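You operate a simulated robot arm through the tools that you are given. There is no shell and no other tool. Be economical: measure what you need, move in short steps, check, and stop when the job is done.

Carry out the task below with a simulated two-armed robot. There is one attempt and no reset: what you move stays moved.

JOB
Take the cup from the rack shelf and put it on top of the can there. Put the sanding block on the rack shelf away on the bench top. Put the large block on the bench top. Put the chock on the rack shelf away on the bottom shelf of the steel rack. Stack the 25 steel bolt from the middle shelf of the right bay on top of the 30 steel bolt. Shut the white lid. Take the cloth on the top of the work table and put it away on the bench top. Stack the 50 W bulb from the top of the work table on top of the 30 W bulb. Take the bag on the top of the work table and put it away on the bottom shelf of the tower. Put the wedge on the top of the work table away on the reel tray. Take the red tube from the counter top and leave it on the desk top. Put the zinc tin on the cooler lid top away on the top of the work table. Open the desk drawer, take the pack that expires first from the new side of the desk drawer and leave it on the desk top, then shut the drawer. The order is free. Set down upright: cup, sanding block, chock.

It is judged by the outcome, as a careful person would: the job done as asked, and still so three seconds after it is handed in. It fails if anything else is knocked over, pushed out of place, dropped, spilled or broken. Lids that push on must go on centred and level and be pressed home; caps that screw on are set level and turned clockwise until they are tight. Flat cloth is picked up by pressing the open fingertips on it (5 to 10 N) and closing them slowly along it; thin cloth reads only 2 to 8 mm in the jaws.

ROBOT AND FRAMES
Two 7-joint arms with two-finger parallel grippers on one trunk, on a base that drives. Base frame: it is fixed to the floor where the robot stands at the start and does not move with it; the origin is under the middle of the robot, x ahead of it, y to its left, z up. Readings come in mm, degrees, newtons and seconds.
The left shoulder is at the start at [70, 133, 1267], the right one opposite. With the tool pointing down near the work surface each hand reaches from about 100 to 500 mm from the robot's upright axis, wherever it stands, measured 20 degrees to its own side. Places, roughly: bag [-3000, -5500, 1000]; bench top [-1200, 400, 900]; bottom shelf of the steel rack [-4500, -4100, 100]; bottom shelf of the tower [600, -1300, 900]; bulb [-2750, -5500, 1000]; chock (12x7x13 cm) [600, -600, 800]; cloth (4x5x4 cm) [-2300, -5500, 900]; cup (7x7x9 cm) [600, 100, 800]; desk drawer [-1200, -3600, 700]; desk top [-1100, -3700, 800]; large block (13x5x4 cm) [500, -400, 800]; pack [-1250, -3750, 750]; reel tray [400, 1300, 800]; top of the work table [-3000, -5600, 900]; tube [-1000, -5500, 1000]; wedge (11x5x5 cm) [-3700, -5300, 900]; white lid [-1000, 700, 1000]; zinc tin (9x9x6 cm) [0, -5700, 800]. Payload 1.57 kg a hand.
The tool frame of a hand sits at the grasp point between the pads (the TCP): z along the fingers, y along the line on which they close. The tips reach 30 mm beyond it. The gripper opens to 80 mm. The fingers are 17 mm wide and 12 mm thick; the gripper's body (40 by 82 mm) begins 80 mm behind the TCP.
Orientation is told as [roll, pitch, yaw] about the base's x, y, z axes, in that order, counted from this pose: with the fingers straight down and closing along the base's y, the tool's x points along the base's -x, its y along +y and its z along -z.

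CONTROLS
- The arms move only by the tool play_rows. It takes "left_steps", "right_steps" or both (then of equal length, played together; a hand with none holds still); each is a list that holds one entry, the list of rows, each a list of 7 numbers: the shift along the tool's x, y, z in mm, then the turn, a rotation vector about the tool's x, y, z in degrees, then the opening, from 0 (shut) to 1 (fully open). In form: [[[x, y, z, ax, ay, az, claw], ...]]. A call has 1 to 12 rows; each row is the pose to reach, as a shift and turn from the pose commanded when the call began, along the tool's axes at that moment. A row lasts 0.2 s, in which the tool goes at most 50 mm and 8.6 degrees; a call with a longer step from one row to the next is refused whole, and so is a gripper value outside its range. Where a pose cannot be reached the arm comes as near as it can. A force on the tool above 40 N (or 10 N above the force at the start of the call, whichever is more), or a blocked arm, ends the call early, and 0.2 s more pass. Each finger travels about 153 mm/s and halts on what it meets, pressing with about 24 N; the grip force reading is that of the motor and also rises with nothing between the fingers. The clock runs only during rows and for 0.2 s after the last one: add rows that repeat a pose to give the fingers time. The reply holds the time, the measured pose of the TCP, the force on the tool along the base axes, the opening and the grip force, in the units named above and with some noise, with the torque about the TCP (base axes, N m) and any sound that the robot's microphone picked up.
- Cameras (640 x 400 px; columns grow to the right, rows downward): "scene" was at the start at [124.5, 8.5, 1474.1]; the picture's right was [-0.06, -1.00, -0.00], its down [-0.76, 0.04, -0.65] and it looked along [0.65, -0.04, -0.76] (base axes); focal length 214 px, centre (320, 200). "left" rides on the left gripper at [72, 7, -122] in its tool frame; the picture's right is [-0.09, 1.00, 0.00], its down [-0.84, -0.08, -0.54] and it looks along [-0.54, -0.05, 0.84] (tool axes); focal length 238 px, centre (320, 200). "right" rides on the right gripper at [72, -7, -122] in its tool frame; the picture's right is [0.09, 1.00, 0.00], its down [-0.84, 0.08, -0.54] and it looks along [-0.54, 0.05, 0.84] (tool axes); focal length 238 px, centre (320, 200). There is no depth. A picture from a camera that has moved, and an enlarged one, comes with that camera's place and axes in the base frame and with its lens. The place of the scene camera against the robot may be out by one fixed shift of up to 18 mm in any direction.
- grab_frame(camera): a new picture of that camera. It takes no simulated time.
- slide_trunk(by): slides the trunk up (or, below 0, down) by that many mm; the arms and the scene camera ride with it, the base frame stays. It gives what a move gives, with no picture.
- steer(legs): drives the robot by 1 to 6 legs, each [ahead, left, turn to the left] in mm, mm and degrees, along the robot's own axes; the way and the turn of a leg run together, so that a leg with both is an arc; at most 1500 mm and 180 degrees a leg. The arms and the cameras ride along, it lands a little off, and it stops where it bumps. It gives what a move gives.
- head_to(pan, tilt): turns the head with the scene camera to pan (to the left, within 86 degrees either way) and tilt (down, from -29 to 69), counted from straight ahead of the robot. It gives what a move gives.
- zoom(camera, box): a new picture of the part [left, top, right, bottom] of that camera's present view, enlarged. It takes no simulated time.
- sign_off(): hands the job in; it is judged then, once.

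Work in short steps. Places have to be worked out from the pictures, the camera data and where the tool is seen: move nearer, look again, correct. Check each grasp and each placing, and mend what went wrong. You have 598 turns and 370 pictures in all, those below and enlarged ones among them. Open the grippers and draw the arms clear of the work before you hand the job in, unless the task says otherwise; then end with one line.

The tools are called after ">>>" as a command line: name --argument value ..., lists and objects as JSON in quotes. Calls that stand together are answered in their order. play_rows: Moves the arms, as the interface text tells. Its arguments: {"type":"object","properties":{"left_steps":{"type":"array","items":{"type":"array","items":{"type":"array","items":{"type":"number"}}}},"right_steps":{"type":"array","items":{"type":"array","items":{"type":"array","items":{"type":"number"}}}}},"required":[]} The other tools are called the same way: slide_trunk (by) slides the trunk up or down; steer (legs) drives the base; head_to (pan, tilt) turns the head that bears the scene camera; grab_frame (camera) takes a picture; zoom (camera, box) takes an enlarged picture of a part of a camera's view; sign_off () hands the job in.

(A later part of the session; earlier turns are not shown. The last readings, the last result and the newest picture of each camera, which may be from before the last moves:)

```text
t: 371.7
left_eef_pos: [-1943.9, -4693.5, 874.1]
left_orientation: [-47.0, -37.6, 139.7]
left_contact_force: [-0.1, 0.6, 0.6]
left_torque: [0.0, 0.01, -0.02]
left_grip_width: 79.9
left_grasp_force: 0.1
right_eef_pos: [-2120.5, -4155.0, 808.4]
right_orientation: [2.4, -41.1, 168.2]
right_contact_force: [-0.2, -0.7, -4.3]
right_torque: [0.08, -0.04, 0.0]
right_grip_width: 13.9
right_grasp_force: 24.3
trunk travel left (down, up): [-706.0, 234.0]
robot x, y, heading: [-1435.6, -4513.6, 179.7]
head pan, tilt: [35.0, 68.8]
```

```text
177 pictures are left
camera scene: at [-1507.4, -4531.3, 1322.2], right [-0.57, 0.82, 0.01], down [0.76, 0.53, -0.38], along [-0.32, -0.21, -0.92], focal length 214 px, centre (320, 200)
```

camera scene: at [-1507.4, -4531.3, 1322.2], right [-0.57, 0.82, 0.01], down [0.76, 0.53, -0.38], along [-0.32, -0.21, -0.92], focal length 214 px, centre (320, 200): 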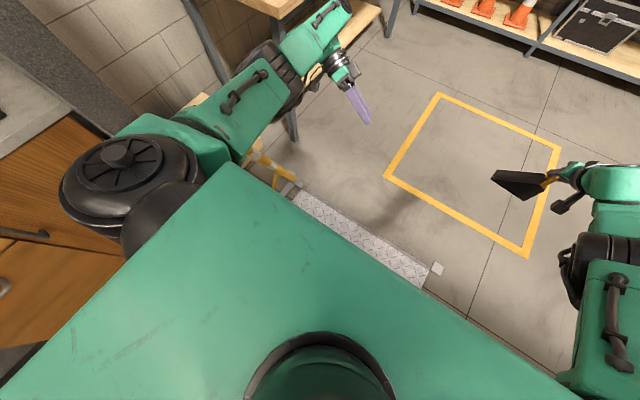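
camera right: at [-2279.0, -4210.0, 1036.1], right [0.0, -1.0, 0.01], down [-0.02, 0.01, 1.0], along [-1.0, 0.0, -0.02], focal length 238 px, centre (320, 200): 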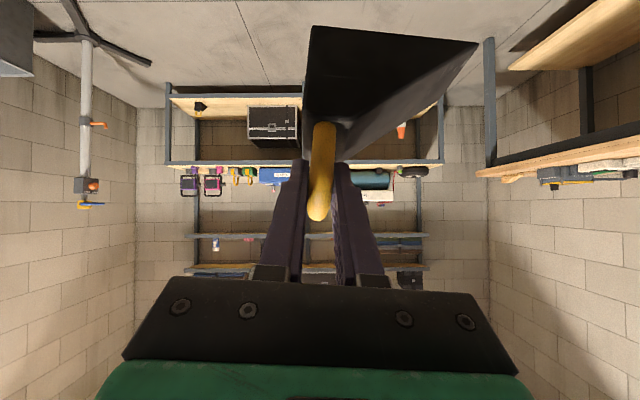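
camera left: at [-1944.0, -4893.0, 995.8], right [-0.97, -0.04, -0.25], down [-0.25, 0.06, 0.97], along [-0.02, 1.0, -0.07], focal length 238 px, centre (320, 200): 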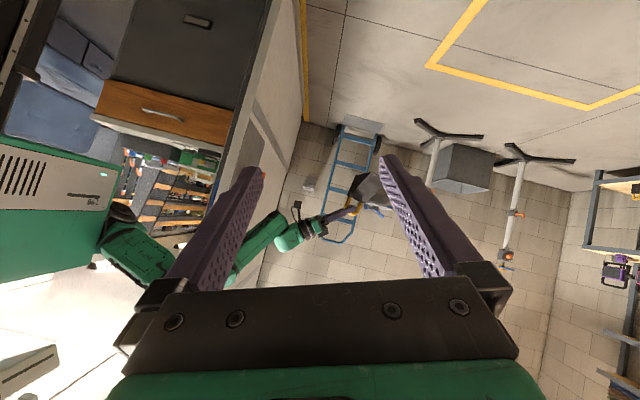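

The robot seems tilted ~1–2° on the ramp edge, and the resulting error at the far-stretched hands trips the "blocked" check. I lower the trunk a lot to shorten that lever, then try again.

>>> head_to --pan 0 --tilt 40

>>> slide_trunk --by -350

>>> steer --legs '[[-200, 20, 0]]'

```text
t: 372.7
left_eef_pos: [-1944.7, -4693.3, 874.1]
left_orientation: [-47.0, -37.6, 139.8]
left_contact_force: [0.9, -0.1, -1.3]
left_torque: [-0.02, 0.0, -0.01]
left_grip_width: 80.1
left_grasp_force: 0.1
right_eef_pos: [-2120.7, -4155.5, 807.6]
right_orientation: [2.3, -41.1, 168.2]
right_contact_force: [0.1, 0.3, -4.6]
right_torque: [0.1, -0.06, 0.01]
right_grip_width: 14.2
right_grasp_force: 24.1
trunk travel left (down, up): [-706.0, 234.0]
robot x, y, heading: [-1439.4, -4510.2, 179.5]
head pan, tilt: [0.0, 40.0]
```

```text
t: 376.1
left_eef_pos: [-1951.5, -4695.2, 521.0]
left_orientation: [-47.0, -37.5, 139.7]
left_contact_force: [-0.4, 0.3, -1.0]
left_torque: [0.01, 0.02, -0.02]
left_grip_width: 79.9
left_grasp_force: 0.0
right_eef_pos: [-2126.9, -4155.0, 457.3]
right_orientation: [2.5, -41.1, 168.2]
right_contact_force: [0.6, 0.5, -5.4]
right_torque: [0.08, -0.03, -0.01]
right_grip_width: 13.8
right_grasp_force: 24.2
trunk travel left (down, up): [-356.0, 584.0]
robot x, y, heading: [-1437.7, -4517.8, 179.6]
head pan, tilt: [0.0, 40.0]
```

```text
t: 377.7
left_eef_pos: [-1773.1, -4724.0, 516.7]
left_orientation: [-47.3, -37.4, 139.8]
left_contact_force: [-0.2, 0.0, -0.7]
left_torque: [0.02, 0.0, 0.02]
left_grip_width: 80.0
left_grasp_force: 0.1
right_eef_pos: [-1950.7, -4173.3, 450.2]
right_orientation: [2.6, -41.0, 168.2]
right_contact_force: [-0.1, 0.2, -4.1]
right_torque: [0.08, -0.06, -0.03]
right_grip_width: 13.9
right_grasp_force: 24.1
trunk travel left (down, up): [-356.0, 584.0]
robot x, y, heading: [-1244.8, -4534.2, 179.8]
head pan, tilt: [0.0, 40.0]
```

That worked — with a low trunk the robot moves freely. I drive forward through the doorway and off the ramp.

>>> steer --legs '[[1100, 0, 0]]'

>>> grab_frame --camera "scene"

```text
t: 383.4
left_eef_pos: [-2896.9, -4716.4, 516.0]
left_orientation: [-47.4, -37.5, 139.8]
left_contact_force: [0.9, 0.1, -0.1]
left_torque: [0.01, 0.0, 0.0]
left_grip_width: 79.8
left_grasp_force: 0.1
right_eef_pos: [-3073.6, -4165.9, 450.8]
right_orientation: [2.5, -40.9, 168.1]
right_contact_force: [-0.7, 0.0, -4.2]
right_torque: [0.11, -0.07, -0.03]
right_grip_width: 13.8
right_grasp_force: 23.6
trunk travel left (down, up): [-356.0, 584.0]
robot x, y, heading: [-2368.4, -4528.5, 179.6]
head pan, tilt: [0.0, 40.0]
```

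```text
176 pictures are left
camera scene: at [-2508.2, -4514.1, 1002.7], right [0.01, 1.0, 0.0], down [0.64, 0.0, -0.77], along [-0.77, 0.01, -0.64], focal length 214 px, centre (320, 200)
```

scene: 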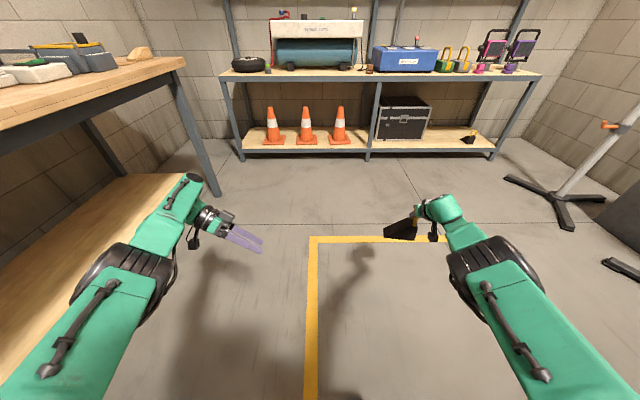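

We're through into the garage. I first bring the right hand back to the chock-level orientation and a bit closer to the body.

>>> play_rows --right_steps '[[[14, 4, -25, -1.6, -3.4, -0.8, 0.05], [28, 7, -50, -3.3, -6.9, -1.7, 0.05], [42, 11, -76, -5, -10.3, -2.5, 0.05], [56, 15, -101, -6.6, -13.8, -3.4, 0.05], [56, 15, -101, -6.6, -13.8, -3.4, 0.05]]]'

>>> steer --legs '[[900, 0, 0], [0, -800, 0]]'

>>> head_to --pan -10 --tilt 35

>>> grab_frame --camera "scene"

```text
t: 384.6
left_eef_pos: [-2897.8, -4716.2, 516.5]
left_orientation: [-47.2, -37.4, 139.9]
left_contact_force: [0.4, 0.4, -0.9]
left_torque: [-0.01, 0.03, 0.01]
left_grip_width: 79.9
left_grasp_force: 0.2
right_eef_pos: [-2967.1, -4199.2, 488.9]
right_orientation: [6.6, -54.9, 171.6]
right_contact_force: [0.4, 0.6, -5.0]
right_torque: [0.12, -0.13, 0.01]
right_grip_width: 14.0
right_grasp_force: 24.1
right hand out of reach, approached as far as the arm can: row 4
trunk travel left (down, up): [-356.0, 584.0]
robot x, y, heading: [-2367.2, -4526.8, 179.7]
head pan, tilt: [0.0, 40.0]
```

```text
t: 393.4
left_eef_pos: [-3811.0, -3906.3, 516.1]
left_orientation: [-47.1, -37.5, 139.9]
left_contact_force: [0.2, -0.9, -0.7]
left_torque: [0.02, 0.0, 0.01]
left_grip_width: 80.0
left_grasp_force: 0.0
right_eef_pos: [-3883.9, -3388.3, 489.2]
right_orientation: [6.7, -54.8, 171.6]
right_contact_force: [-0.3, 0.7, -5.4]
right_torque: [0.1, -0.18, -0.02]
right_grip_width: 13.7
right_grasp_force: 24.2
trunk travel left (down, up): [-356.0, 584.0]
robot x, y, heading: [-3281.8, -3720.3, 179.8]
head pan, tilt: [0.0, 40.0]
```

```text
t: 394.1
left_eef_pos: [-3810.5, -3905.8, 515.9]
left_orientation: [-47.2, -37.5, 139.8]
left_contact_force: [-0.4, -0.5, 0.5]
left_torque: [-0.01, 0.01, 0.01]
left_grip_width: 80.1
left_grasp_force: 0.0
right_eef_pos: [-3883.3, -3388.6, 489.6]
right_orientation: [6.7, -54.7, 171.5]
right_contact_force: [-0.1, 1.1, -5.1]
right_torque: [0.08, -0.14, -0.02]
right_grip_width: 13.7
right_grasp_force: 23.8
trunk travel left (down, up): [-356.0, 584.0]
robot x, y, heading: [-3284.0, -3718.3, 179.8]
head pan, tilt: [-10.0, 35.0]
```

```text
175 pictures are left
camera scene: at [-3424.1, -3689.3, 1010.2], right [0.18, 0.98, 0.0], down [0.57, -0.1, -0.82], along [-0.81, 0.15, -0.57], focal length 214 px, centre (320, 200)
```

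scene: 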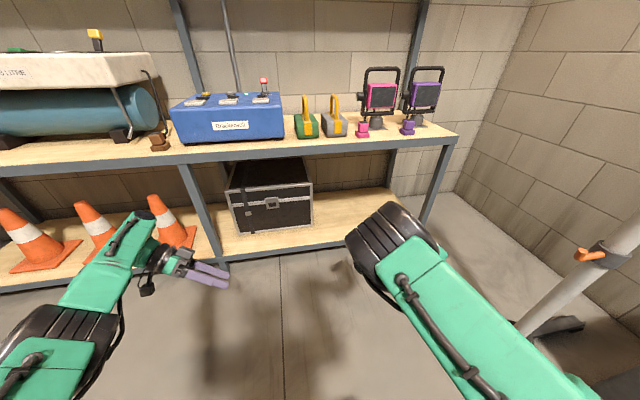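

Free space on the bottom shelf lies right of the black case (y≈−3470…−3060). I retract the left hand, lower the trunk and line up.

>>> play_rows --left_steps '[[[16, -37, -15, 0, 0, 0, 1], [32, -74, -30, 0, 0, 0, 1], [47, -110, -45, 0, 0, 0, 1], [63, -147, -60, 0, 0, 0, 1], [79, -184, -76, 0, 0, 0, 1], [79, -184, -76, 0, 0, 0, 1]]]'

>>> steer --legs '[[250, -135, 0]]'

>>> slide_trunk --by -210

>>> grab_frame --camera "right"

>>> grab_frame --camera "scene"

```text
t: 395.5
left_eef_pos: [-3630.7, -3964.7, 614.9]
left_orientation: [-47.2, -37.5, 139.8]
left_contact_force: [0.5, -0.6, 0.5]
left_torque: [-0.01, 0.02, 0.04]
left_grip_width: 80.1
left_grasp_force: 0.1
right_eef_pos: [-3883.5, -3388.9, 488.2]
right_orientation: [6.6, -54.8, 171.6]
right_contact_force: [0.9, -0.5, -4.9]
right_torque: [0.12, -0.14, 0.0]
right_grip_width: 13.9
right_grasp_force: 24.3
trunk travel left (down, up): [-356.0, 584.0]
robot x, y, heading: [-3281.7, -3718.9, 179.7]
head pan, tilt: [-10.0, 35.0]
```

```text
t: 397.4
left_eef_pos: [-3875.6, -3827.4, 613.6]
left_orientation: [-47.2, -37.6, 139.9]
left_contact_force: [-0.4, 0.1, -0.4]
left_torque: [0.04, 0.02, 0.0]
left_grip_width: 80.1
left_grasp_force: 0.0
right_eef_pos: [-4128.5, -3251.8, 488.3]
right_orientation: [6.7, -54.7, 171.9]
right_contact_force: [-0.1, -0.3, -4.1]
right_torque: [0.08, -0.13, -0.01]
right_grip_width: 14.0
right_grasp_force: 24.4
trunk travel left (down, up): [-356.0, 584.0]
robot x, y, heading: [-3529.7, -3583.3, 179.9]
head pan, tilt: [-10.0, 35.0]
```

```text
t: 399.7
left_eef_pos: [-3874.9, -3826.9, 405.0]
left_orientation: [-47.2, -37.6, 139.9]
left_contact_force: [0.6, -0.4, 0.2]
left_torque: [0.0, 0.04, -0.01]
left_grip_width: 79.6
left_grasp_force: 0.1
right_eef_pos: [-4128.1, -3251.7, 279.2]
right_orientation: [6.7, -54.7, 171.9]
right_contact_force: [-1.0, -0.3, -4.3]
right_torque: [0.08, -0.15, -0.01]
right_grip_width: 14.0
right_grasp_force: 23.9
trunk travel left (down, up): [-146.0, 794.0]
robot x, y, heading: [-3527.9, -3579.3, 180.0]
head pan, tilt: [-10.0, 35.0]
```

```text
174 pictures are left
camera right: at [-3987.0, -3250.6, 289.1], right [0.0, -1.0, -0.01], down [-0.04, -0.01, 1.0], along [-1.0, 0.0, -0.04], focal length 238 px, centre (320, 200)
```

right: 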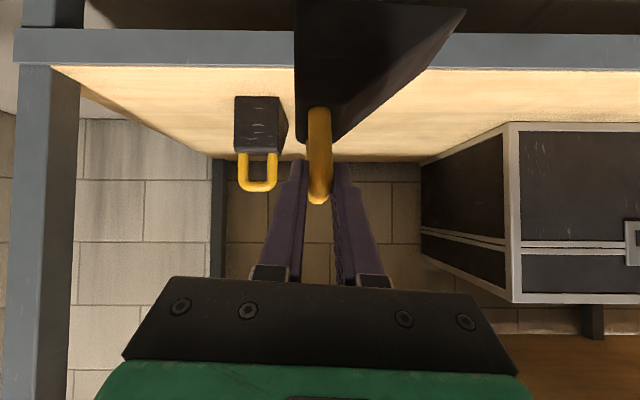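

```text
173 pictures are left
camera scene: at [-3668.0, -3550.6, 800.3], right [0.18, 0.98, 0.0], down [0.57, -0.1, -0.82], along [-0.81, 0.15, -0.57], focal length 214 px, centre (320, 200)
```

scene: 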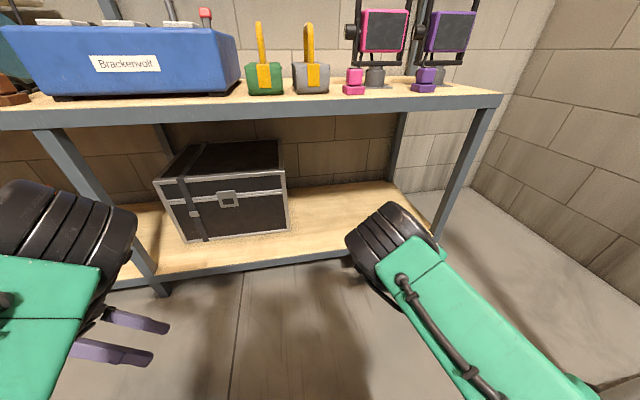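

Another chock stands at y≈−3160; the case begins at y≈−3620. I go left 80 mm and forward 290 mm to set mine between them.

>>> steer --legs '[[0, 85, 0], [285, 0, 0]]'

>>> grab_frame --camera "right"

>>> grab_frame --camera "scene"

```text
t: 402.2
left_eef_pos: [-4121.1, -3910.2, 403.4]
left_orientation: [-48.7, -36.7, 142.6]
left_contact_force: [0.3, -0.5, 0.1]
left_torque: [-0.01, -0.02, 0.02]
left_grip_width: 80.0
left_grasp_force: 0.1
right_eef_pos: [-4384.0, -3337.7, 278.9]
right_orientation: [7.0, -54.7, 171.7]
right_contact_force: [1.0, 0.0, -5.1]
right_torque: [0.09, -0.14, 0.02]
right_grip_width: 14.0
right_grasp_force: 23.5
trunk travel left (down, up): [-146.0, 794.0]
robot x, y, heading: [-3785.9, -3663.4, -180.0]
head pan, tilt: [-10.0, 35.0]
stopped in leg 2: the robot was blocked; the commanded pose is now the measured one
```

```text
172 pictures are left
camera right: at [-4244.2, -3335.8, 289.1], right [0.01, -1.0, 0.0], down [-0.04, -0.01, 1.0], along [-1.0, -0.01, -0.04], focal length 238 px, centre (320, 200)
```

right: 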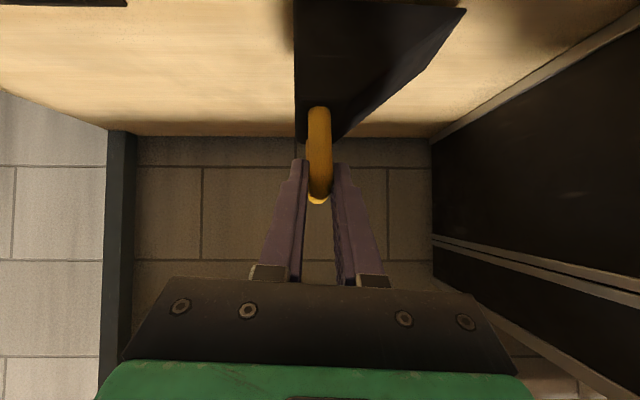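

```text
171 pictures are left
camera scene: at [-3922.3, -3632.5, 800.9], right [0.17, 0.98, 0.0], down [0.56, -0.1, -0.82], along [-0.81, 0.14, -0.57], focal length 214 px, centre (320, 200)
```

scene: 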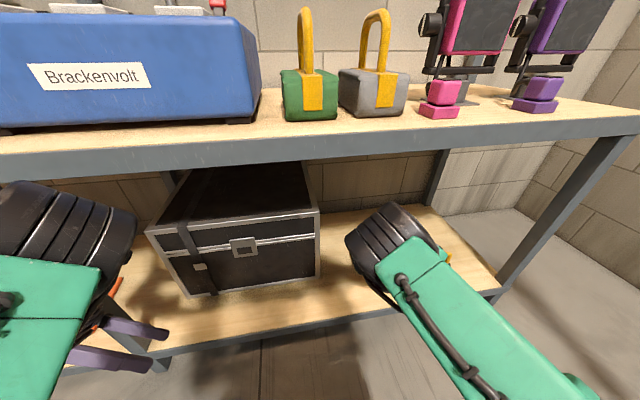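

Blocked lightly — the left forearm is near the rack upright/cone. I back off 15 mm and check with the left camera.

>>> steer --legs '[[-20, 0, 0]]'

>>> grab_frame --camera "left"

>>> play_rows --right_steps '[[[10, 0, 7, 0, 0, 0, 0.05], [20, 0, 14, 0, 0, 0, 0.05], [30, 0, 21, 0, 0, 0, 0.05], [34, 0, 24, 0, 0, 0, 0.05], [34, 0, 24, 0, 0, 0, 0.05]]]'

```text
t: 403.0
left_eef_pos: [-4105.1, -3910.8, 401.2]
left_orientation: [-49.2, -36.7, 142.6]
left_contact_force: [1.0, -0.5, 0.6]
left_torque: [0.01, -0.02, 0.03]
left_grip_width: 80.1
left_grasp_force: 0.1
right_eef_pos: [-4367.1, -3338.4, 277.1]
right_orientation: [6.7, -54.5, 172.0]
right_contact_force: [0.0, -0.3, -4.8]
right_torque: [0.1, -0.13, 0.02]
right_grip_width: 13.9
right_grasp_force: 24.0
trunk travel left (down, up): [-146.0, 794.0]
robot x, y, heading: [-3769.0, -3665.4, 179.9]
head pan, tilt: [-10.0, 35.0]
```

```text
170 pictures are left
camera left: at [-4082.9, -4050.1, 416.7], right [-0.81, -0.2, -0.55], down [-0.56, -0.03, 0.83], along [-0.18, 0.98, -0.09], focal length 238 px, centre (320, 200)
```

left: 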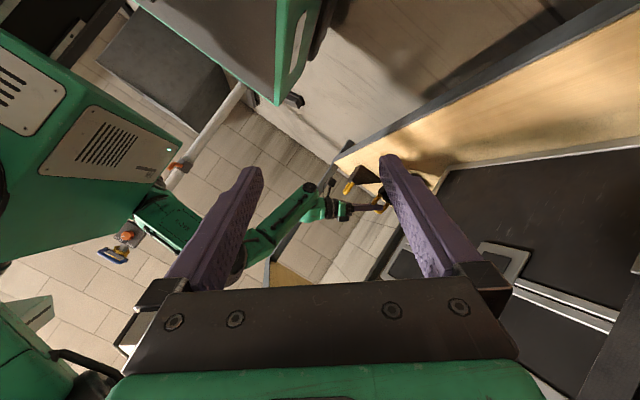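

```text
t: 404.2
left_eef_pos: [-4103.3, -3911.8, 401.2]
left_orientation: [-49.2, -36.9, 142.5]
left_contact_force: [-0.5, 0.3, 0.1]
left_torque: [0.01, 0.01, 0.04]
left_grip_width: 79.9
left_grasp_force: 0.0
right_eef_pos: [-4374.0, -3327.6, 249.4]
right_orientation: [6.8, -54.6, 172.3]
right_contact_force: [-2.0, -1.6, 19.0]
right_torque: [0.23, -0.09, 0.01]
right_grip_width: 13.8
right_grasp_force: 23.7
right hand out of reach, approached as far as the arm can: row 2, 3, 4, 5
trunk travel left (down, up): [-146.0, 794.0]
robot x, y, heading: [-3762.6, -3664.3, 179.9]
head pan, tilt: [-10.0, 35.0]
```

Contact at z≈249 (24 N). I ease, check the view and release.

>>> grab_frame --camera "right"

>>> play_rows --right_steps '[[[-2, 0, -1, 0, 0, 0, 0.1], [-2, 0, -1, 0, 0, 0, 0.25], [-2, 0, -1, 0, 0, 0, 0.45], [-2, 0, -1, 0, 0, 0, 0.6], [-2, 0, -1, 0, 0, 0, 0.6]]]'

>>> grab_frame --camera "right"

```text
169 pictures are left
camera right: at [-4233.4, -3325.2, 259.5], right [0.02, -1.0, -0.01], down [-0.04, -0.01, 1.0], along [-1.0, -0.02, -0.04], focal length 238 px, centre (320, 200)
```

right: 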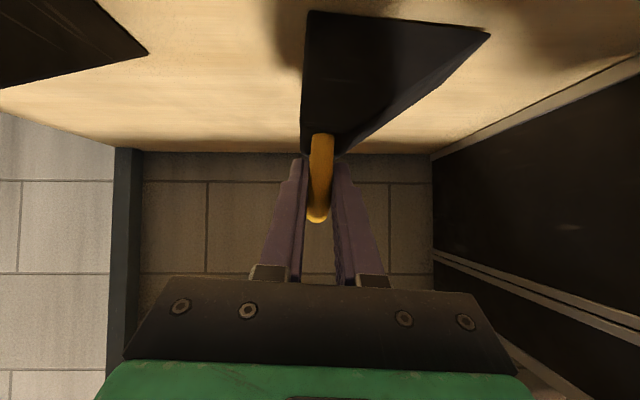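

```text
t: 405.4
left_eef_pos: [-4105.2, -3911.8, 399.6]
left_orientation: [-49.2, -36.7, 142.7]
left_contact_force: [-1.2, -0.2, 0.5]
left_torque: [-0.01, 0.01, 0.02]
left_grip_width: 79.9
left_grasp_force: 0.1
right_eef_pos: [-4374.8, -3326.6, 247.6]
right_orientation: [6.9, -54.3, 172.1]
right_contact_force: [-0.2, 0.8, 0.0]
right_torque: [0.0, 0.0, 0.01]
right_grip_width: 48.0
right_grasp_force: 0.0
trunk travel left (down, up): [-146.0, 794.0]
robot x, y, heading: [-3767.7, -3659.3, 180.0]
head pan, tilt: [-10.0, 35.0]
```

```text
168 pictures are left
camera right: at [-4234.4, -3324.3, 258.6], right [0.01, -1.0, -0.01], down [-0.04, -0.01, 1.0], along [-1.0, -0.01, -0.04], focal length 238 px, centre (320, 200)
```

right: 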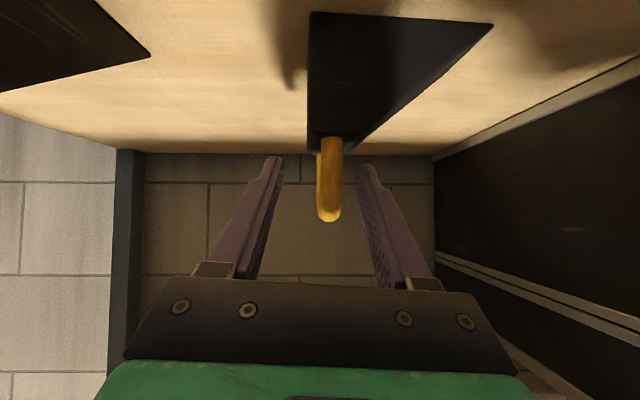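

The chock stands upright on the bottom shelf. I back straight out.

>>> steer --legs '[[-300, 0, 0]]'

>>> slide_trunk --by 150

>>> grab_frame --camera "scene"

```text
t: 407.5
left_eef_pos: [-3805.4, -3911.9, 401.4]
left_orientation: [-49.2, -36.7, 142.8]
left_contact_force: [-0.3, 0.3, -0.7]
left_torque: [0.04, 0.01, 0.0]
left_grip_width: 79.8
left_grasp_force: 0.1
right_eef_pos: [-4080.5, -3329.0, 247.1]
right_orientation: [6.7, -54.4, 172.3]
right_contact_force: [0.4, 0.4, -0.9]
right_torque: [0.01, 0.01, -0.01]
right_grip_width: 48.2
right_grasp_force: 0.0
trunk travel left (down, up): [-146.0, 794.0]
robot x, y, heading: [-3470.6, -3662.7, -179.6]
head pan, tilt: [-10.0, 35.0]
```

```text
t: 409.2
left_eef_pos: [-3806.9, -3912.5, 550.6]
left_orientation: [-49.1, -36.7, 142.8]
left_contact_force: [0.9, 0.1, -1.0]
left_torque: [-0.01, 0.03, 0.03]
left_grip_width: 80.0
left_grasp_force: 0.1
right_eef_pos: [-4079.3, -3328.7, 397.3]
right_orientation: [6.9, -54.5, 172.4]
right_contact_force: [-0.1, 0.1, -0.6]
right_torque: [-0.03, -0.04, -0.01]
right_grip_width: 48.0
right_grasp_force: 0.0
trunk travel left (down, up): [-296.0, 644.0]
robot x, y, heading: [-3469.3, -3659.7, -180.0]
head pan, tilt: [-10.0, 35.0]
```

```text
167 pictures are left
camera scene: at [-3609.3, -3635.6, 950.3], right [0.17, 0.99, 0.0], down [0.57, -0.1, -0.82], along [-0.81, 0.14, -0.57], focal length 214 px, centre (320, 200)
```

scene: 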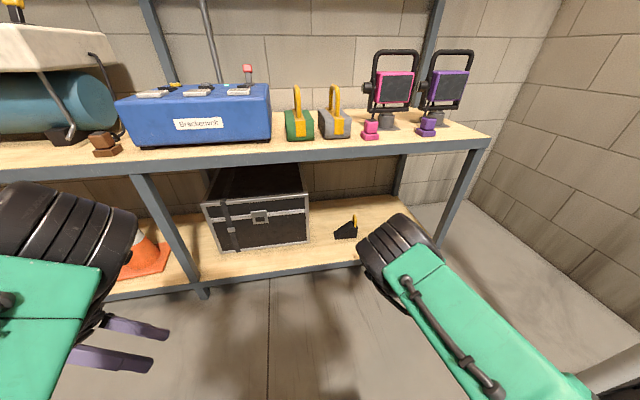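

Chock done. Now the work table: I drive to face it (heading −90°) and raise the trunk for a view of its top.

>>> steer --legs '[[-250, 500, 0], [0, 0, 90]]'

>>> slide_trunk --by 500

>>> head_to --pan 0 --tilt 30

>>> grab_frame --camera "scene"

```text
t: 416.4
left_eef_pos: [-2950.8, -4500.7, 550.9]
left_orientation: [-49.2, -36.7, -125.3]
left_contact_force: [-0.9, 0.5, -0.4]
left_torque: [0.01, 0.02, -0.01]
left_grip_width: 79.8
left_grasp_force: 0.1
right_eef_pos: [-3525.9, -4791.1, 397.2]
right_orientation: [6.9, -54.5, -95.8]
right_contact_force: [-0.1, 0.2, 1.7]
right_torque: [-0.01, -0.03, 0.0]
right_grip_width: 48.2
right_grasp_force: 0.1
trunk travel left (down, up): [-296.0, 644.0]
robot x, y, heading: [-3211.1, -4167.6, -88.1]
head pan, tilt: [-10.0, 35.0]
```

```text
refused: 500 is not a number from -400 to 400
```

```text
t: 417.1
left_eef_pos: [-2950.7, -4498.6, 551.0]
left_orientation: [-49.1, -36.7, -125.4]
left_contact_force: [0.7, -0.3, -0.5]
left_torque: [0.01, 0.01, 0.02]
left_grip_width: 79.9
left_grasp_force: 0.1
right_eef_pos: [-3525.4, -4790.5, 397.4]
right_orientation: [6.8, -54.4, -95.8]
right_contact_force: [0.6, -0.3, -0.2]
right_torque: [0.01, -0.03, 0.0]
right_grip_width: 47.9
right_grasp_force: 0.1
trunk travel left (down, up): [-296.0, 644.0]
robot x, y, heading: [-3210.1, -4174.2, -87.8]
head pan, tilt: [0.0, 30.0]
```

```text
166 pictures are left
camera scene: at [-3209.4, -4299.3, 958.2], right [-1.0, -0.04, 0.0], down [-0.02, 0.5, -0.87], along [0.03, -0.87, -0.5], focal length 214 px, centre (320, 200)
```

scene: 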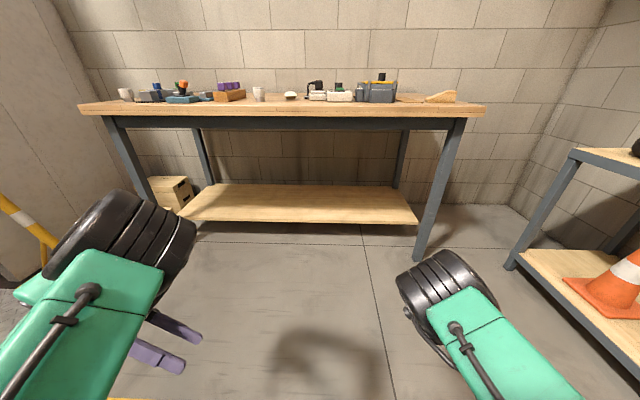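

>>> slide_trunk --by 400

>>> slide_trunk --by 180

>>> steer --legs '[[300, 0, -2]]'

>>> head_to --pan 0 --tilt 30

>>> grab_frame --camera "scene"

```text
t: 420.9
left_eef_pos: [-2952.2, -4500.2, 949.8]
left_orientation: [-49.2, -36.8, -125.2]
left_contact_force: [0.2, 0.2, 0.4]
left_torque: [-0.01, 0.0, 0.01]
left_grip_width: 80.3
left_grasp_force: 0.1
right_eef_pos: [-3525.8, -4791.4, 799.5]
right_orientation: [6.8, -54.4, -95.8]
right_contact_force: [0.2, -0.2, 0.5]
right_torque: [0.03, -0.02, -0.01]
right_grip_width: 48.2
right_grasp_force: 0.1
trunk travel left (down, up): [-696.0, 244.0]
robot x, y, heading: [-3212.1, -4170.5, -87.8]
head pan, tilt: [0.0, 30.0]
```

```text
t: 422.9
left_eef_pos: [-2952.6, -4500.2, 1131.6]
left_orientation: [-49.2, -36.8, -125.3]
left_contact_force: [0.6, -0.2, 0.2]
left_torque: [0.01, 0.01, 0.02]
left_grip_width: 80.2
left_grasp_force: 0.1
right_eef_pos: [-3525.9, -4791.8, 977.1]
right_orientation: [6.7, -54.4, -95.8]
right_contact_force: [0.6, 1.0, -0.3]
right_torque: [-0.01, -0.02, -0.04]
right_grip_width: 47.9
right_grasp_force: 0.0
trunk travel left (down, up): [-876.0, 64.0]
robot x, y, heading: [-3214.0, -4168.3, -88.1]
head pan, tilt: [0.0, 30.0]
```

```text
t: 425.0
left_eef_pos: [-2956.7, -4808.6, 1131.2]
left_orientation: [-49.1, -36.9, -127.2]
left_contact_force: [-1.1, -0.8, -0.3]
left_torque: [-0.01, 0.03, 0.01]
left_grip_width: 80.1
left_grasp_force: 0.1
right_eef_pos: [-3540.6, -5081.1, 978.0]
right_orientation: [6.8, -54.6, -97.7]
right_contact_force: [-0.4, 0.2, 0.6]
right_torque: [-0.01, 0.03, 0.03]
right_grip_width: 48.0
right_grasp_force: 0.0
trunk travel left (down, up): [-876.0, 64.0]
robot x, y, heading: [-3206.1, -4472.3, -89.7]
head pan, tilt: [0.0, 30.0]
```

```text
t: 425.6
left_eef_pos: [-2956.1, -4810.8, 1131.3]
left_orientation: [-49.2, -36.8, -127.2]
left_contact_force: [-0.4, 0.7, 0.1]
left_torque: [0.0, 0.03, 0.02]
left_grip_width: 79.9
left_grasp_force: 0.0
right_eef_pos: [-3540.7, -5082.6, 978.2]
right_orientation: [6.7, -54.4, -97.7]
right_contact_force: [0.2, 0.1, 0.0]
right_torque: [-0.01, 0.0, -0.03]
right_grip_width: 48.1
right_grasp_force: 0.1
trunk travel left (down, up): [-876.0, 64.0]
robot x, y, heading: [-3203.7, -4473.6, -89.8]
head pan, tilt: [0.0, 30.0]
```

```text
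165 pictures are left
camera scene: at [-3208.0, -4599.9, 1538.3], right [-1.0, 0.0, 0.0], down [0.0, 0.5, -0.87], along [0.0, -0.87, -0.5], focal length 214 px, centre (320, 200)
```

scene: 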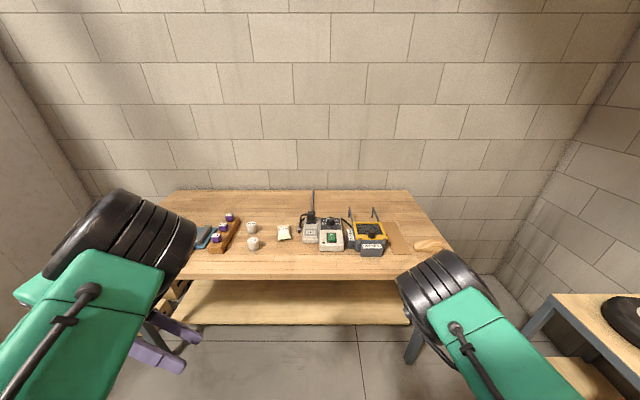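

>>> zoom --camera "scene" --box '[180, 190, 340, 290]'

>>> zoom --camera "scene" --box '[290, 190, 460, 290]'

```text
4.00 times, centred on (260, 240) of scene
camera zoom: at [-3208.0, -4599.9, 1538.3], right [-1.0, 0.0, 0.0], down [0.0, 0.5, -0.87], along [0.0, -0.87, -0.5], focal length 858 px, centre (560, 40)
```

zoom: 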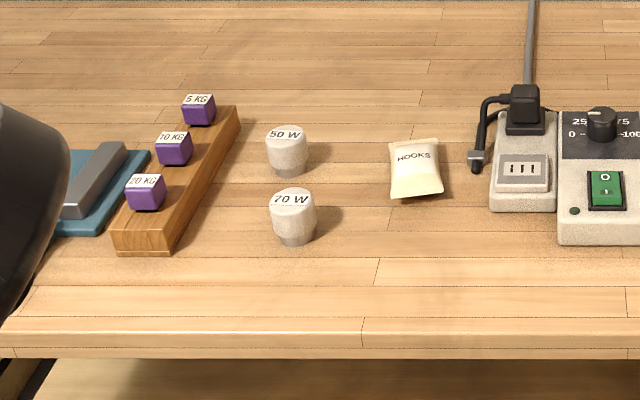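

```text
3.76 times, centred on (375, 240) of scene
camera zoom: at [-3208.0, -4599.9, 1538.3], right [-1.0, 0.0, 0.0], down [0.0, 0.5, -0.87], along [0.0, -0.87, -0.5], focal length 807 px, centre (113, 49)
```

zoom: 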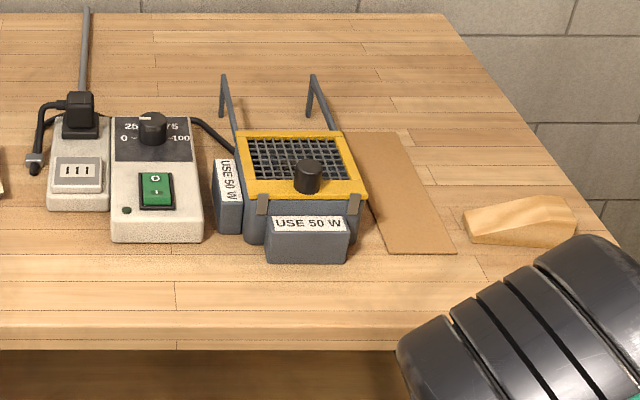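

The bag ("HOOKS"), bulbs 50 W/70 W and wooden wedge are visible. I restore the left hand to the straight-forward tilted pose first.

>>> play_rows --left_steps '[[[-14, 6, -1, -6.7, -2.2, -1.9, 1], [-27, 11, -2, -13.4, -4.4, -3.8, 1], [-41, 17, -3, -20.1, -6.7, -5.6, 1], [-55, 22, -5, -26.8, -8.9, -7.5, 1], [-69, 28, -6, -33.5, -11.1, -9.4, 1], [-82, 33, -7, -40.2, -13.3, -11.3, 1], [-96, 39, -8, -46.9, -15.5, -13.2, 1], [-110, 44, -9, -53.6, -17.7, -15.1, 1], [-123, 50, -10, -60.3, -20, -16.9, 1], [-137, 55, -12, -67, -22.2, -18.8, 1], [-151, 61, -13, -73.7, -24.4, -20.7, 1], [-151, 61, -13, -73.7, -24.4, -20.7, 1]]]'

>>> head_to --pan 35 --tilt 30

>>> grab_frame --camera "scene"

```text
t: 428.2
left_eef_pos: [-2922.6, -4950.3, 1172.1]
left_orientation: [-1.2, -50.4, -88.5]
left_contact_force: [0.0, 0.4, 0.8]
left_torque: [0.0, -0.01, 0.01]
left_grip_width: 79.6
left_grasp_force: 0.0
left hand out of reach, approached as far as the arm can: row 8, 9, 10, 11, 12
right_eef_pos: [-3539.6, -5082.6, 977.8]
right_orientation: [6.8, -54.4, -97.8]
right_contact_force: [-0.2, 0.2, -0.1]
right_torque: [-0.02, -0.02, 0.0]
right_grip_width: 47.9
right_grasp_force: 0.1
trunk travel left (down, up): [-876.0, 64.0]
robot x, y, heading: [-3203.6, -4473.0, -89.9]
head pan, tilt: [0.0, 30.0]
```

```text
t: 429.2
left_eef_pos: [-2921.6, -4948.1, 1171.3]
left_orientation: [-1.3, -50.1, -88.5]
left_contact_force: [0.1, 0.3, -0.2]
left_torque: [0.01, 0.0, 0.02]
left_grip_width: 80.1
left_grasp_force: 0.0
right_eef_pos: [-3541.8, -5081.8, 978.0]
right_orientation: [6.8, -54.4, -97.6]
right_contact_force: [-0.4, -1.4, -0.2]
right_torque: [0.02, 0.0, -0.02]
right_grip_width: 48.0
right_grasp_force: 0.1
trunk travel left (down, up): [-876.0, 64.0]
robot x, y, heading: [-3201.0, -4472.8, -89.9]
head pan, tilt: [35.0, 30.0]
```

```text
162 pictures are left
camera scene: at [-3156.5, -4584.4, 1538.2], right [-0.82, -0.58, 0.0], down [-0.29, 0.41, -0.87], along [0.5, -0.71, -0.5], focal length 214 px, centre (320, 200)
```

scene: 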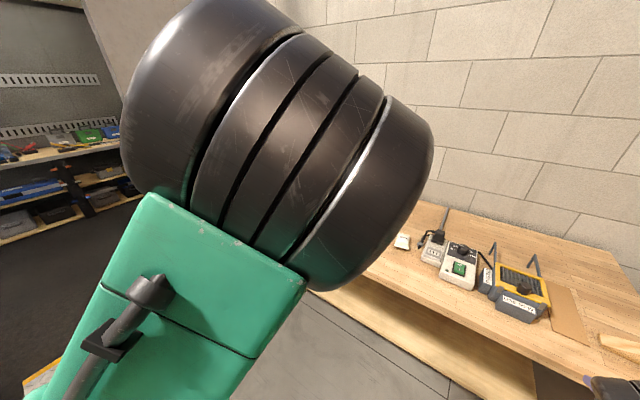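

>>> steer --legs '[[150, 480, 0]]'

>>> head_to --pan 0 --tilt 35

>>> grab_frame --camera "scene"

>>> grab_frame --camera "left"

```text
t: 432.1
left_eef_pos: [-2458.1, -5105.4, 1171.1]
left_orientation: [-1.2, -50.0, -89.6]
left_contact_force: [0.0, 0.4, -0.3]
left_torque: [0.02, 0.0, 0.01]
left_grip_width: 80.3
left_grasp_force: 0.0
right_eef_pos: [-3078.4, -5227.6, 977.6]
right_orientation: [6.9, -54.5, -98.8]
right_contact_force: [-0.5, -0.5, 0.2]
right_torque: [-0.04, -0.01, 0.0]
right_grip_width: 48.1
right_grasp_force: 0.1
trunk travel left (down, up): [-876.0, 64.0]
robot x, y, heading: [-2733.2, -4623.8, -90.9]
head pan, tilt: [35.0, 30.0]
```

```text
t: 433.1
left_eef_pos: [-2458.2, -5106.2, 1170.8]
left_orientation: [-1.5, -50.0, -89.2]
left_contact_force: [-0.5, -0.1, -0.9]
left_torque: [0.0, 0.0, -0.02]
left_grip_width: 79.8
left_grasp_force: 0.0
right_eef_pos: [-3076.8, -5228.6, 977.9]
right_orientation: [6.8, -54.4, -98.6]
right_contact_force: [-0.9, 0.6, 0.3]
right_torque: [-0.01, -0.05, -0.01]
right_grip_width: 48.2
right_grasp_force: 0.0
trunk travel left (down, up): [-876.0, 64.0]
robot x, y, heading: [-2732.1, -4621.3, -90.9]
head pan, tilt: [0.0, 35.0]
```

```text
161 pictures are left
camera scene: at [-2737.4, -4750.3, 1530.4], right [-1.0, 0.01, 0.0], down [0.01, 0.57, -0.82], along [-0.01, -0.82, -0.57], focal length 214 px, centre (320, 200)
```

scene: 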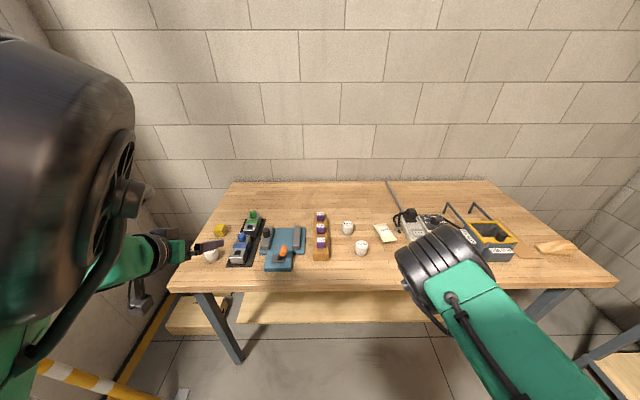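

```text
160 pictures are left
camera left: at [-2449.8, -4966.2, 1192.3], right [1.0, -0.07, 0.05], down [-0.06, -0.12, 0.99], along [-0.06, -0.99, -0.13], focal length 238 px, centre (320, 200)
```

left: 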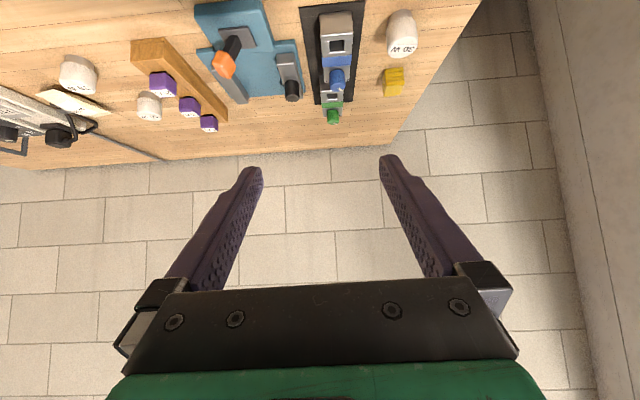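

The 30 W bulb is at the table's left end (≈[−2348, −5266]), 50 W at ≈[−2763, −5340], and a yellow folded cloth at ≈[−2325, −5393]. I'll use the left hand; first I raise and retract the right hand.

>>> play_rows --right_steps '[[[-9, 0, -41, 0, 0, 0, 0.6], [-19, 0, -82, 0, 0, 0, 0.6], [-28, 0, -124, 0, 0, 0, 0.6], [-38, 0, -165, 0, 0, 0, 0.6], [-47, 0, -206, 0, 0, 0, 0.6], [-57, 0, -248, 0, 0, 0, 0.6], [-66, 0, -289, 0, 0, 0, 0.6], [-66, 0, -289, 0, 0, 0, 0.6]]]'

>>> steer --legs '[[180, -305, 0.9]]'

>>> slide_trunk --by -150

>>> grab_frame --camera "left"

>>> grab_frame --camera "scene"

```text
t: 434.9
left_eef_pos: [-2456.8, -5105.5, 1170.7]
left_orientation: [-1.6, -50.0, -89.2]
left_contact_force: [-0.3, 0.0, -0.3]
left_torque: [-0.02, -0.01, -0.03]
left_grip_width: 80.0
left_grasp_force: 0.0
right_eef_pos: [-3108.4, -5061.0, 1195.0]
right_orientation: [9.0, -54.0, -101.4]
right_contact_force: [0.1, 0.1, 0.0]
right_torque: [0.0, 0.0, 0.0]
right_grip_width: 48.0
right_grasp_force: 0.0
right hand out of reach, approached as far as the arm can: row 6, 7, 8
trunk travel left (down, up): [-876.0, 64.0]
robot x, y, heading: [-2733.3, -4622.0, -90.6]
head pan, tilt: [0.0, 35.0]
```

```text
t: 437.2
left_eef_pos: [-2747.4, -5277.2, 1170.2]
left_orientation: [-1.8, -50.2, -88.1]
left_contact_force: [0.1, -0.6, -0.2]
left_torque: [-0.01, 0.03, 0.0]
left_grip_width: 80.4
left_grasp_force: 0.1
right_eef_pos: [-3399.6, -5242.3, 1196.7]
right_orientation: [8.9, -54.2, -100.4]
right_contact_force: [-0.4, -0.6, -0.3]
right_torque: [0.0, 0.01, -0.01]
right_grip_width: 48.1
right_grasp_force: 0.0
trunk travel left (down, up): [-876.0, 64.0]
robot x, y, heading: [-3031.6, -4801.7, -90.1]
head pan, tilt: [0.0, 35.0]
```

```text
t: 438.9
left_eef_pos: [-2748.8, -5278.5, 1019.7]
left_orientation: [-1.8, -49.9, -88.2]
left_contact_force: [-0.1, -0.4, -0.5]
left_torque: [-0.01, 0.0, 0.02]
left_grip_width: 80.0
left_grasp_force: 0.0
right_eef_pos: [-3402.2, -5242.1, 1045.5]
right_orientation: [9.5, -54.1, -101.3]
right_contact_force: [0.2, 0.3, 0.5]
right_torque: [0.02, 0.04, 0.0]
right_grip_width: 48.2
right_grasp_force: 0.1
trunk travel left (down, up): [-726.0, 214.0]
robot x, y, heading: [-3032.8, -4798.4, -89.9]
head pan, tilt: [0.0, 35.0]
```

```text
159 pictures are left
camera left: at [-2743.3, -5138.5, 1042.4], right [1.0, -0.05, 0.05], down [-0.06, -0.12, 0.99], along [-0.04, -0.99, -0.12], focal length 238 px, centre (320, 200)
```

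left: 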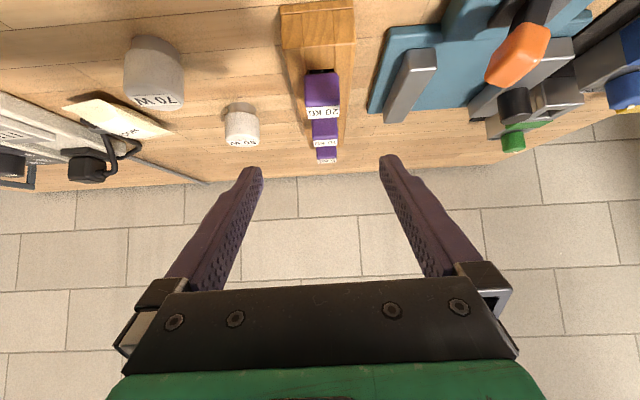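

```text
158 pictures are left
camera scene: at [-3034.0, -4926.8, 1380.5], right [-1.0, 0.0, 0.0], down [0.0, 0.57, -0.82], along [0.0, -0.82, -0.57], focal length 214 px, centre (320, 200)
```

scene: 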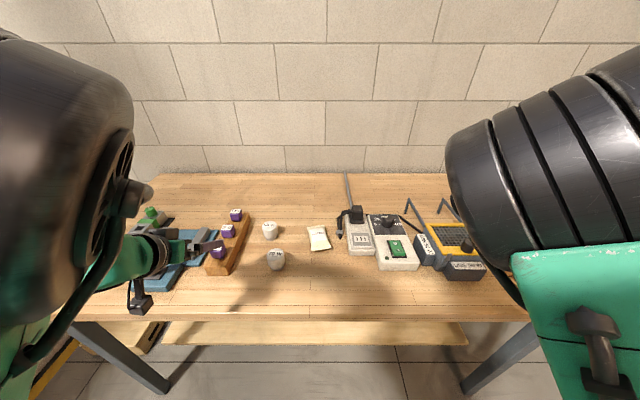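

50 W bulb: ≈[−2863, −5453], table top z≈864, bulb 48 mm tall/wide. I drive to line up and lower.

>>> steer --legs '[[105, -114, 0]]'

>>> slide_trunk --by -70

>>> grab_frame --camera "left"

```text
t: 440.3
left_eef_pos: [-2857.8, -5382.7, 1020.0]
left_orientation: [-1.8, -50.1, -87.7]
left_contact_force: [0.5, -0.3, 0.3]
left_torque: [0.01, 0.01, 0.0]
left_grip_width: 80.1
left_grasp_force: 0.0
right_eef_pos: [-3510.6, -5350.5, 1046.3]
right_orientation: [9.4, -54.3, -100.8]
right_contact_force: [-0.5, 0.2, -0.1]
right_torque: [0.02, -0.03, 0.03]
right_grip_width: 48.2
right_grasp_force: 0.0
trunk travel left (down, up): [-726.0, 214.0]
robot x, y, heading: [-3141.7, -4908.0, -89.4]
head pan, tilt: [0.0, 35.0]
```

```text
t: 441.4
left_eef_pos: [-2858.8, -5383.4, 950.7]
left_orientation: [-1.7, -49.9, -87.9]
left_contact_force: [0.7, 0.0, -0.6]
left_torque: [0.01, -0.02, -0.01]
left_grip_width: 80.1
left_grasp_force: 0.0
right_eef_pos: [-3512.3, -5352.0, 975.6]
right_orientation: [9.6, -54.1, -101.0]
right_contact_force: [0.1, -0.2, 0.9]
right_torque: [-0.04, 0.04, 0.02]
right_grip_width: 47.9
right_grasp_force: 0.0
trunk travel left (down, up): [-656.0, 284.0]
robot x, y, heading: [-3141.8, -4912.5, -89.8]
head pan, tilt: [0.0, 35.0]
```

```text
157 pictures are left
camera left: at [-2854.0, -5243.6, 972.3], right [1.0, -0.04, 0.05], down [-0.06, -0.12, 0.99], along [-0.04, -0.99, -0.12], focal length 238 px, centre (320, 200)
```

left: 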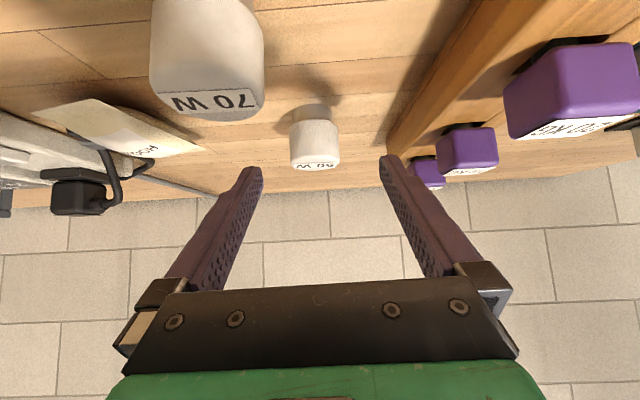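

Aligned within 7 mm. I raise the right hand clear of the charger while the left goes in to the bulb.

>>> play_rows --right_steps '[[[-24, 0, -18, 0, 0, 0, 0.6], [-48, 0, -35, 0, 0, 0, 0.6], [-72, 0, -52, 0, 0, 0, 0.6], [-97, 0, -70, 0, 0, 0, 0.6], [-97, 0, -70, 0, 0, 0, 0.6]]]' --left_steps '[[[0, -7, 18, 0, 0, 0, 1], [0, -7, 40, 0, 0, 0, 1], [0, -7, 65, 0, 0, 0, 1], [0, -7, 87, 0, 0, 0, 1], [0, -7, 87, 0, 0, 0, 1]]]'

>>> grab_frame --camera "left"

```text
t: 442.6
left_eef_pos: [-2862.0, -5448.8, 891.3]
left_orientation: [-2.6, -50.0, -86.5]
left_contact_force: [0.3, -0.5, 0.2]
left_torque: [0.03, -0.01, 0.02]
left_grip_width: 80.0
left_grasp_force: 0.1
right_eef_pos: [-3524.1, -5352.6, 1084.6]
right_orientation: [10.8, -52.6, -102.1]
right_contact_force: [0.0, 0.7, 0.0]
right_torque: [0.01, 0.02, -0.03]
right_grip_width: 47.8
right_grasp_force: 0.1
trunk travel left (down, up): [-656.0, 284.0]
robot x, y, heading: [-3140.6, -4908.0, -89.5]
head pan, tilt: [0.0, 35.0]
```

```text
156 pictures are left
camera left: at [-2859.5, -5309.1, 913.5], right [1.0, -0.03, 0.04], down [-0.05, -0.12, 0.99], along [-0.03, -0.99, -0.13], focal length 238 px, centre (320, 200)
```

left: 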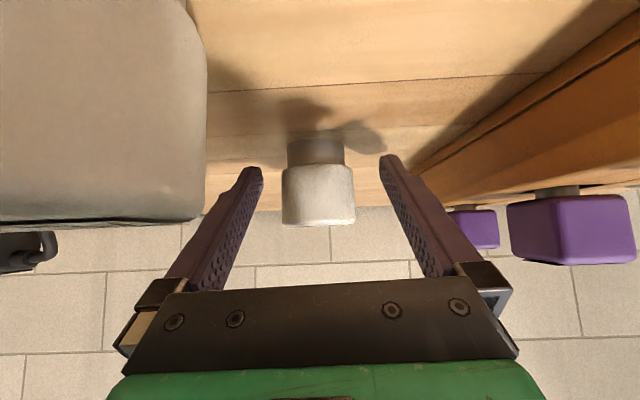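

Bulb centred. Close and lift.

>>> play_rows --left_steps '[[[0, 0, 0, 0, 0, 0, 0.75], [0, 0, 0, 0, 0, 0, 0.5], [0, 0, 0, 0, 0, 0, 0.45], [0, 0, 0, 0, 0, 0, 0.45]]]'

>>> play_rows --left_steps '[[[-15, 0, -13, 0, 0, 0, 0.45], [-31, 0, -26, 0, 0, 0, 0.45], [-61, 0, -52, 0, 0, 0, 0.45], [-80, 0, -68, 0, 0, 0, 0.45], [-80, 0, -68, 0, 0, 0, 0.45]]]'

>>> grab_frame --camera "left"

```text
t: 443.6
left_eef_pos: [-2863.1, -5448.4, 891.7]
left_orientation: [-2.4, -49.9, -86.8]
left_contact_force: [0.6, 0.7, 0.2]
left_torque: [-0.05, -0.01, 0.03]
left_grip_width: 46.6
left_grasp_force: 24.2
right_eef_pos: [-3524.8, -5351.8, 1085.1]
right_orientation: [10.5, -52.7, -101.9]
right_contact_force: [-0.1, -0.2, -0.4]
right_torque: [0.03, -0.01, 0.0]
right_grip_width: 48.0
right_grasp_force: 0.1
trunk travel left (down, up): [-656.0, 284.0]
robot x, y, heading: [-3140.7, -4912.4, -89.6]
head pan, tilt: [0.0, 35.0]
```

```text
t: 444.8
left_eef_pos: [-2850.3, -5447.6, 997.0]
left_orientation: [-3.4, -49.9, -85.7]
left_contact_force: [-0.5, 0.8, -1.2]
left_torque: [0.03, -0.01, 0.02]
left_grip_width: 46.8
left_grasp_force: 24.1
left hand out of reach, approached as far as the arm can: row 3, 4, 5
right_eef_pos: [-3524.0, -5351.6, 1086.4]
right_orientation: [10.2, -53.1, -101.5]
right_contact_force: [1.1, 0.6, 0.2]
right_torque: [0.0, -0.01, 0.0]
right_grip_width: 48.0
right_grasp_force: 0.0
trunk travel left (down, up): [-656.0, 284.0]
robot x, y, heading: [-3145.4, -4905.7, -89.6]
head pan, tilt: [0.0, 35.0]
```

```text
155 pictures are left
camera left: at [-2847.2, -5307.0, 1018.4], right [1.0, -0.03, 0.03], down [-0.04, -0.12, 0.99], along [-0.03, -0.99, -0.12], focal length 238 px, centre (320, 200)
```

left: 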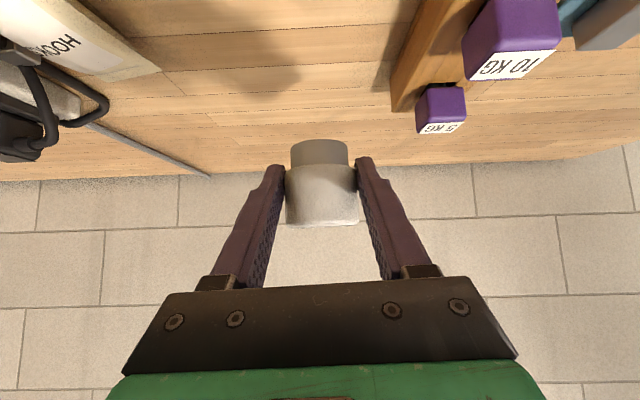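

Bulb held. I raise the trunk, back up, and go left to the 30 W bulb.

>>> slide_trunk --by 90

>>> steer --legs '[[-150, 0, 0], [0, 500, 0]]'

>>> grab_frame --camera "left"

>>> grab_frame --camera "scene"

```text
t: 446.1
left_eef_pos: [-2853.2, -5447.0, 1087.2]
left_orientation: [-3.6, -50.2, -85.9]
left_contact_force: [-0.3, -0.2, -0.4]
left_torque: [0.0, -0.01, 0.03]
left_grip_width: 46.6
left_grasp_force: 24.2
right_eef_pos: [-3523.8, -5352.3, 1178.4]
right_orientation: [10.0, -53.1, -101.5]
right_contact_force: [0.0, 0.3, 0.8]
right_torque: [0.02, -0.02, 0.03]
right_grip_width: 48.1
right_grasp_force: 0.0
trunk travel left (down, up): [-746.0, 194.0]
robot x, y, heading: [-3146.6, -4909.2, -89.6]
head pan, tilt: [0.0, 35.0]
```

```text
t: 449.9
left_eef_pos: [-2352.4, -5286.4, 1086.1]
left_orientation: [-3.5, -50.1, -85.2]
left_contact_force: [0.5, -0.5, -1.0]
left_torque: [0.0, -0.02, -0.02]
left_grip_width: 46.7
left_grasp_force: 24.2
right_eef_pos: [-3024.1, -5199.5, 1178.8]
right_orientation: [9.7, -53.3, -100.3]
right_contact_force: [-0.5, 0.1, 0.1]
right_torque: [0.02, 0.0, 0.0]
right_grip_width: 48.0
right_grasp_force: 0.1
trunk travel left (down, up): [-746.0, 194.0]
robot x, y, heading: [-2650.9, -4744.7, -89.0]
head pan, tilt: [0.0, 35.0]
```

```text
154 pictures are left
camera left: at [-2349.6, -5145.9, 1108.5], right [1.0, -0.02, 0.03], down [-0.03, -0.12, 0.99], along [-0.02, -0.99, -0.12], focal length 238 px, centre (320, 200)
```

left: 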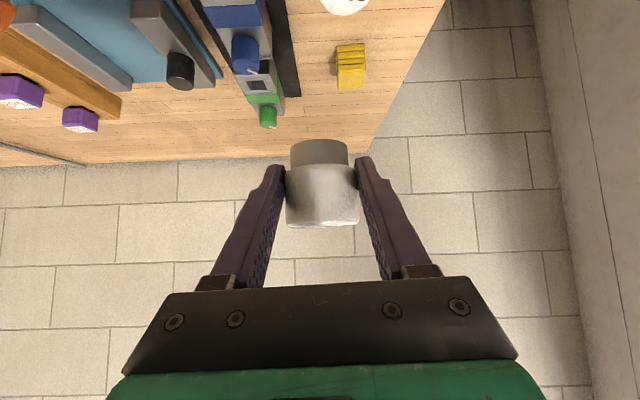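

```text
153 pictures are left
camera scene: at [-2678.4, -4875.3, 1409.1], right [-0.96, 0.29, 0.0], down [0.14, 0.47, -0.87], along [-0.25, -0.83, -0.49], focal length 214 px, centre (320, 200)
```

scene: 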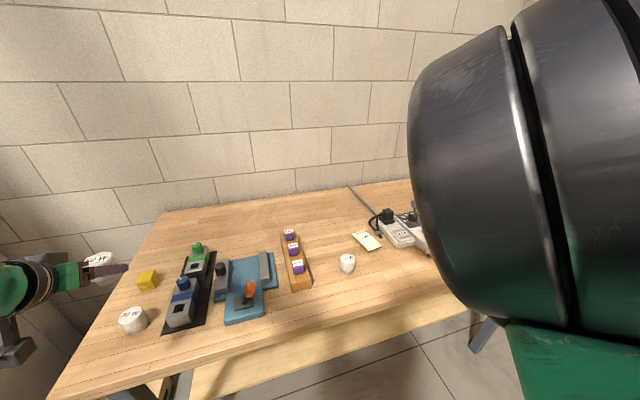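

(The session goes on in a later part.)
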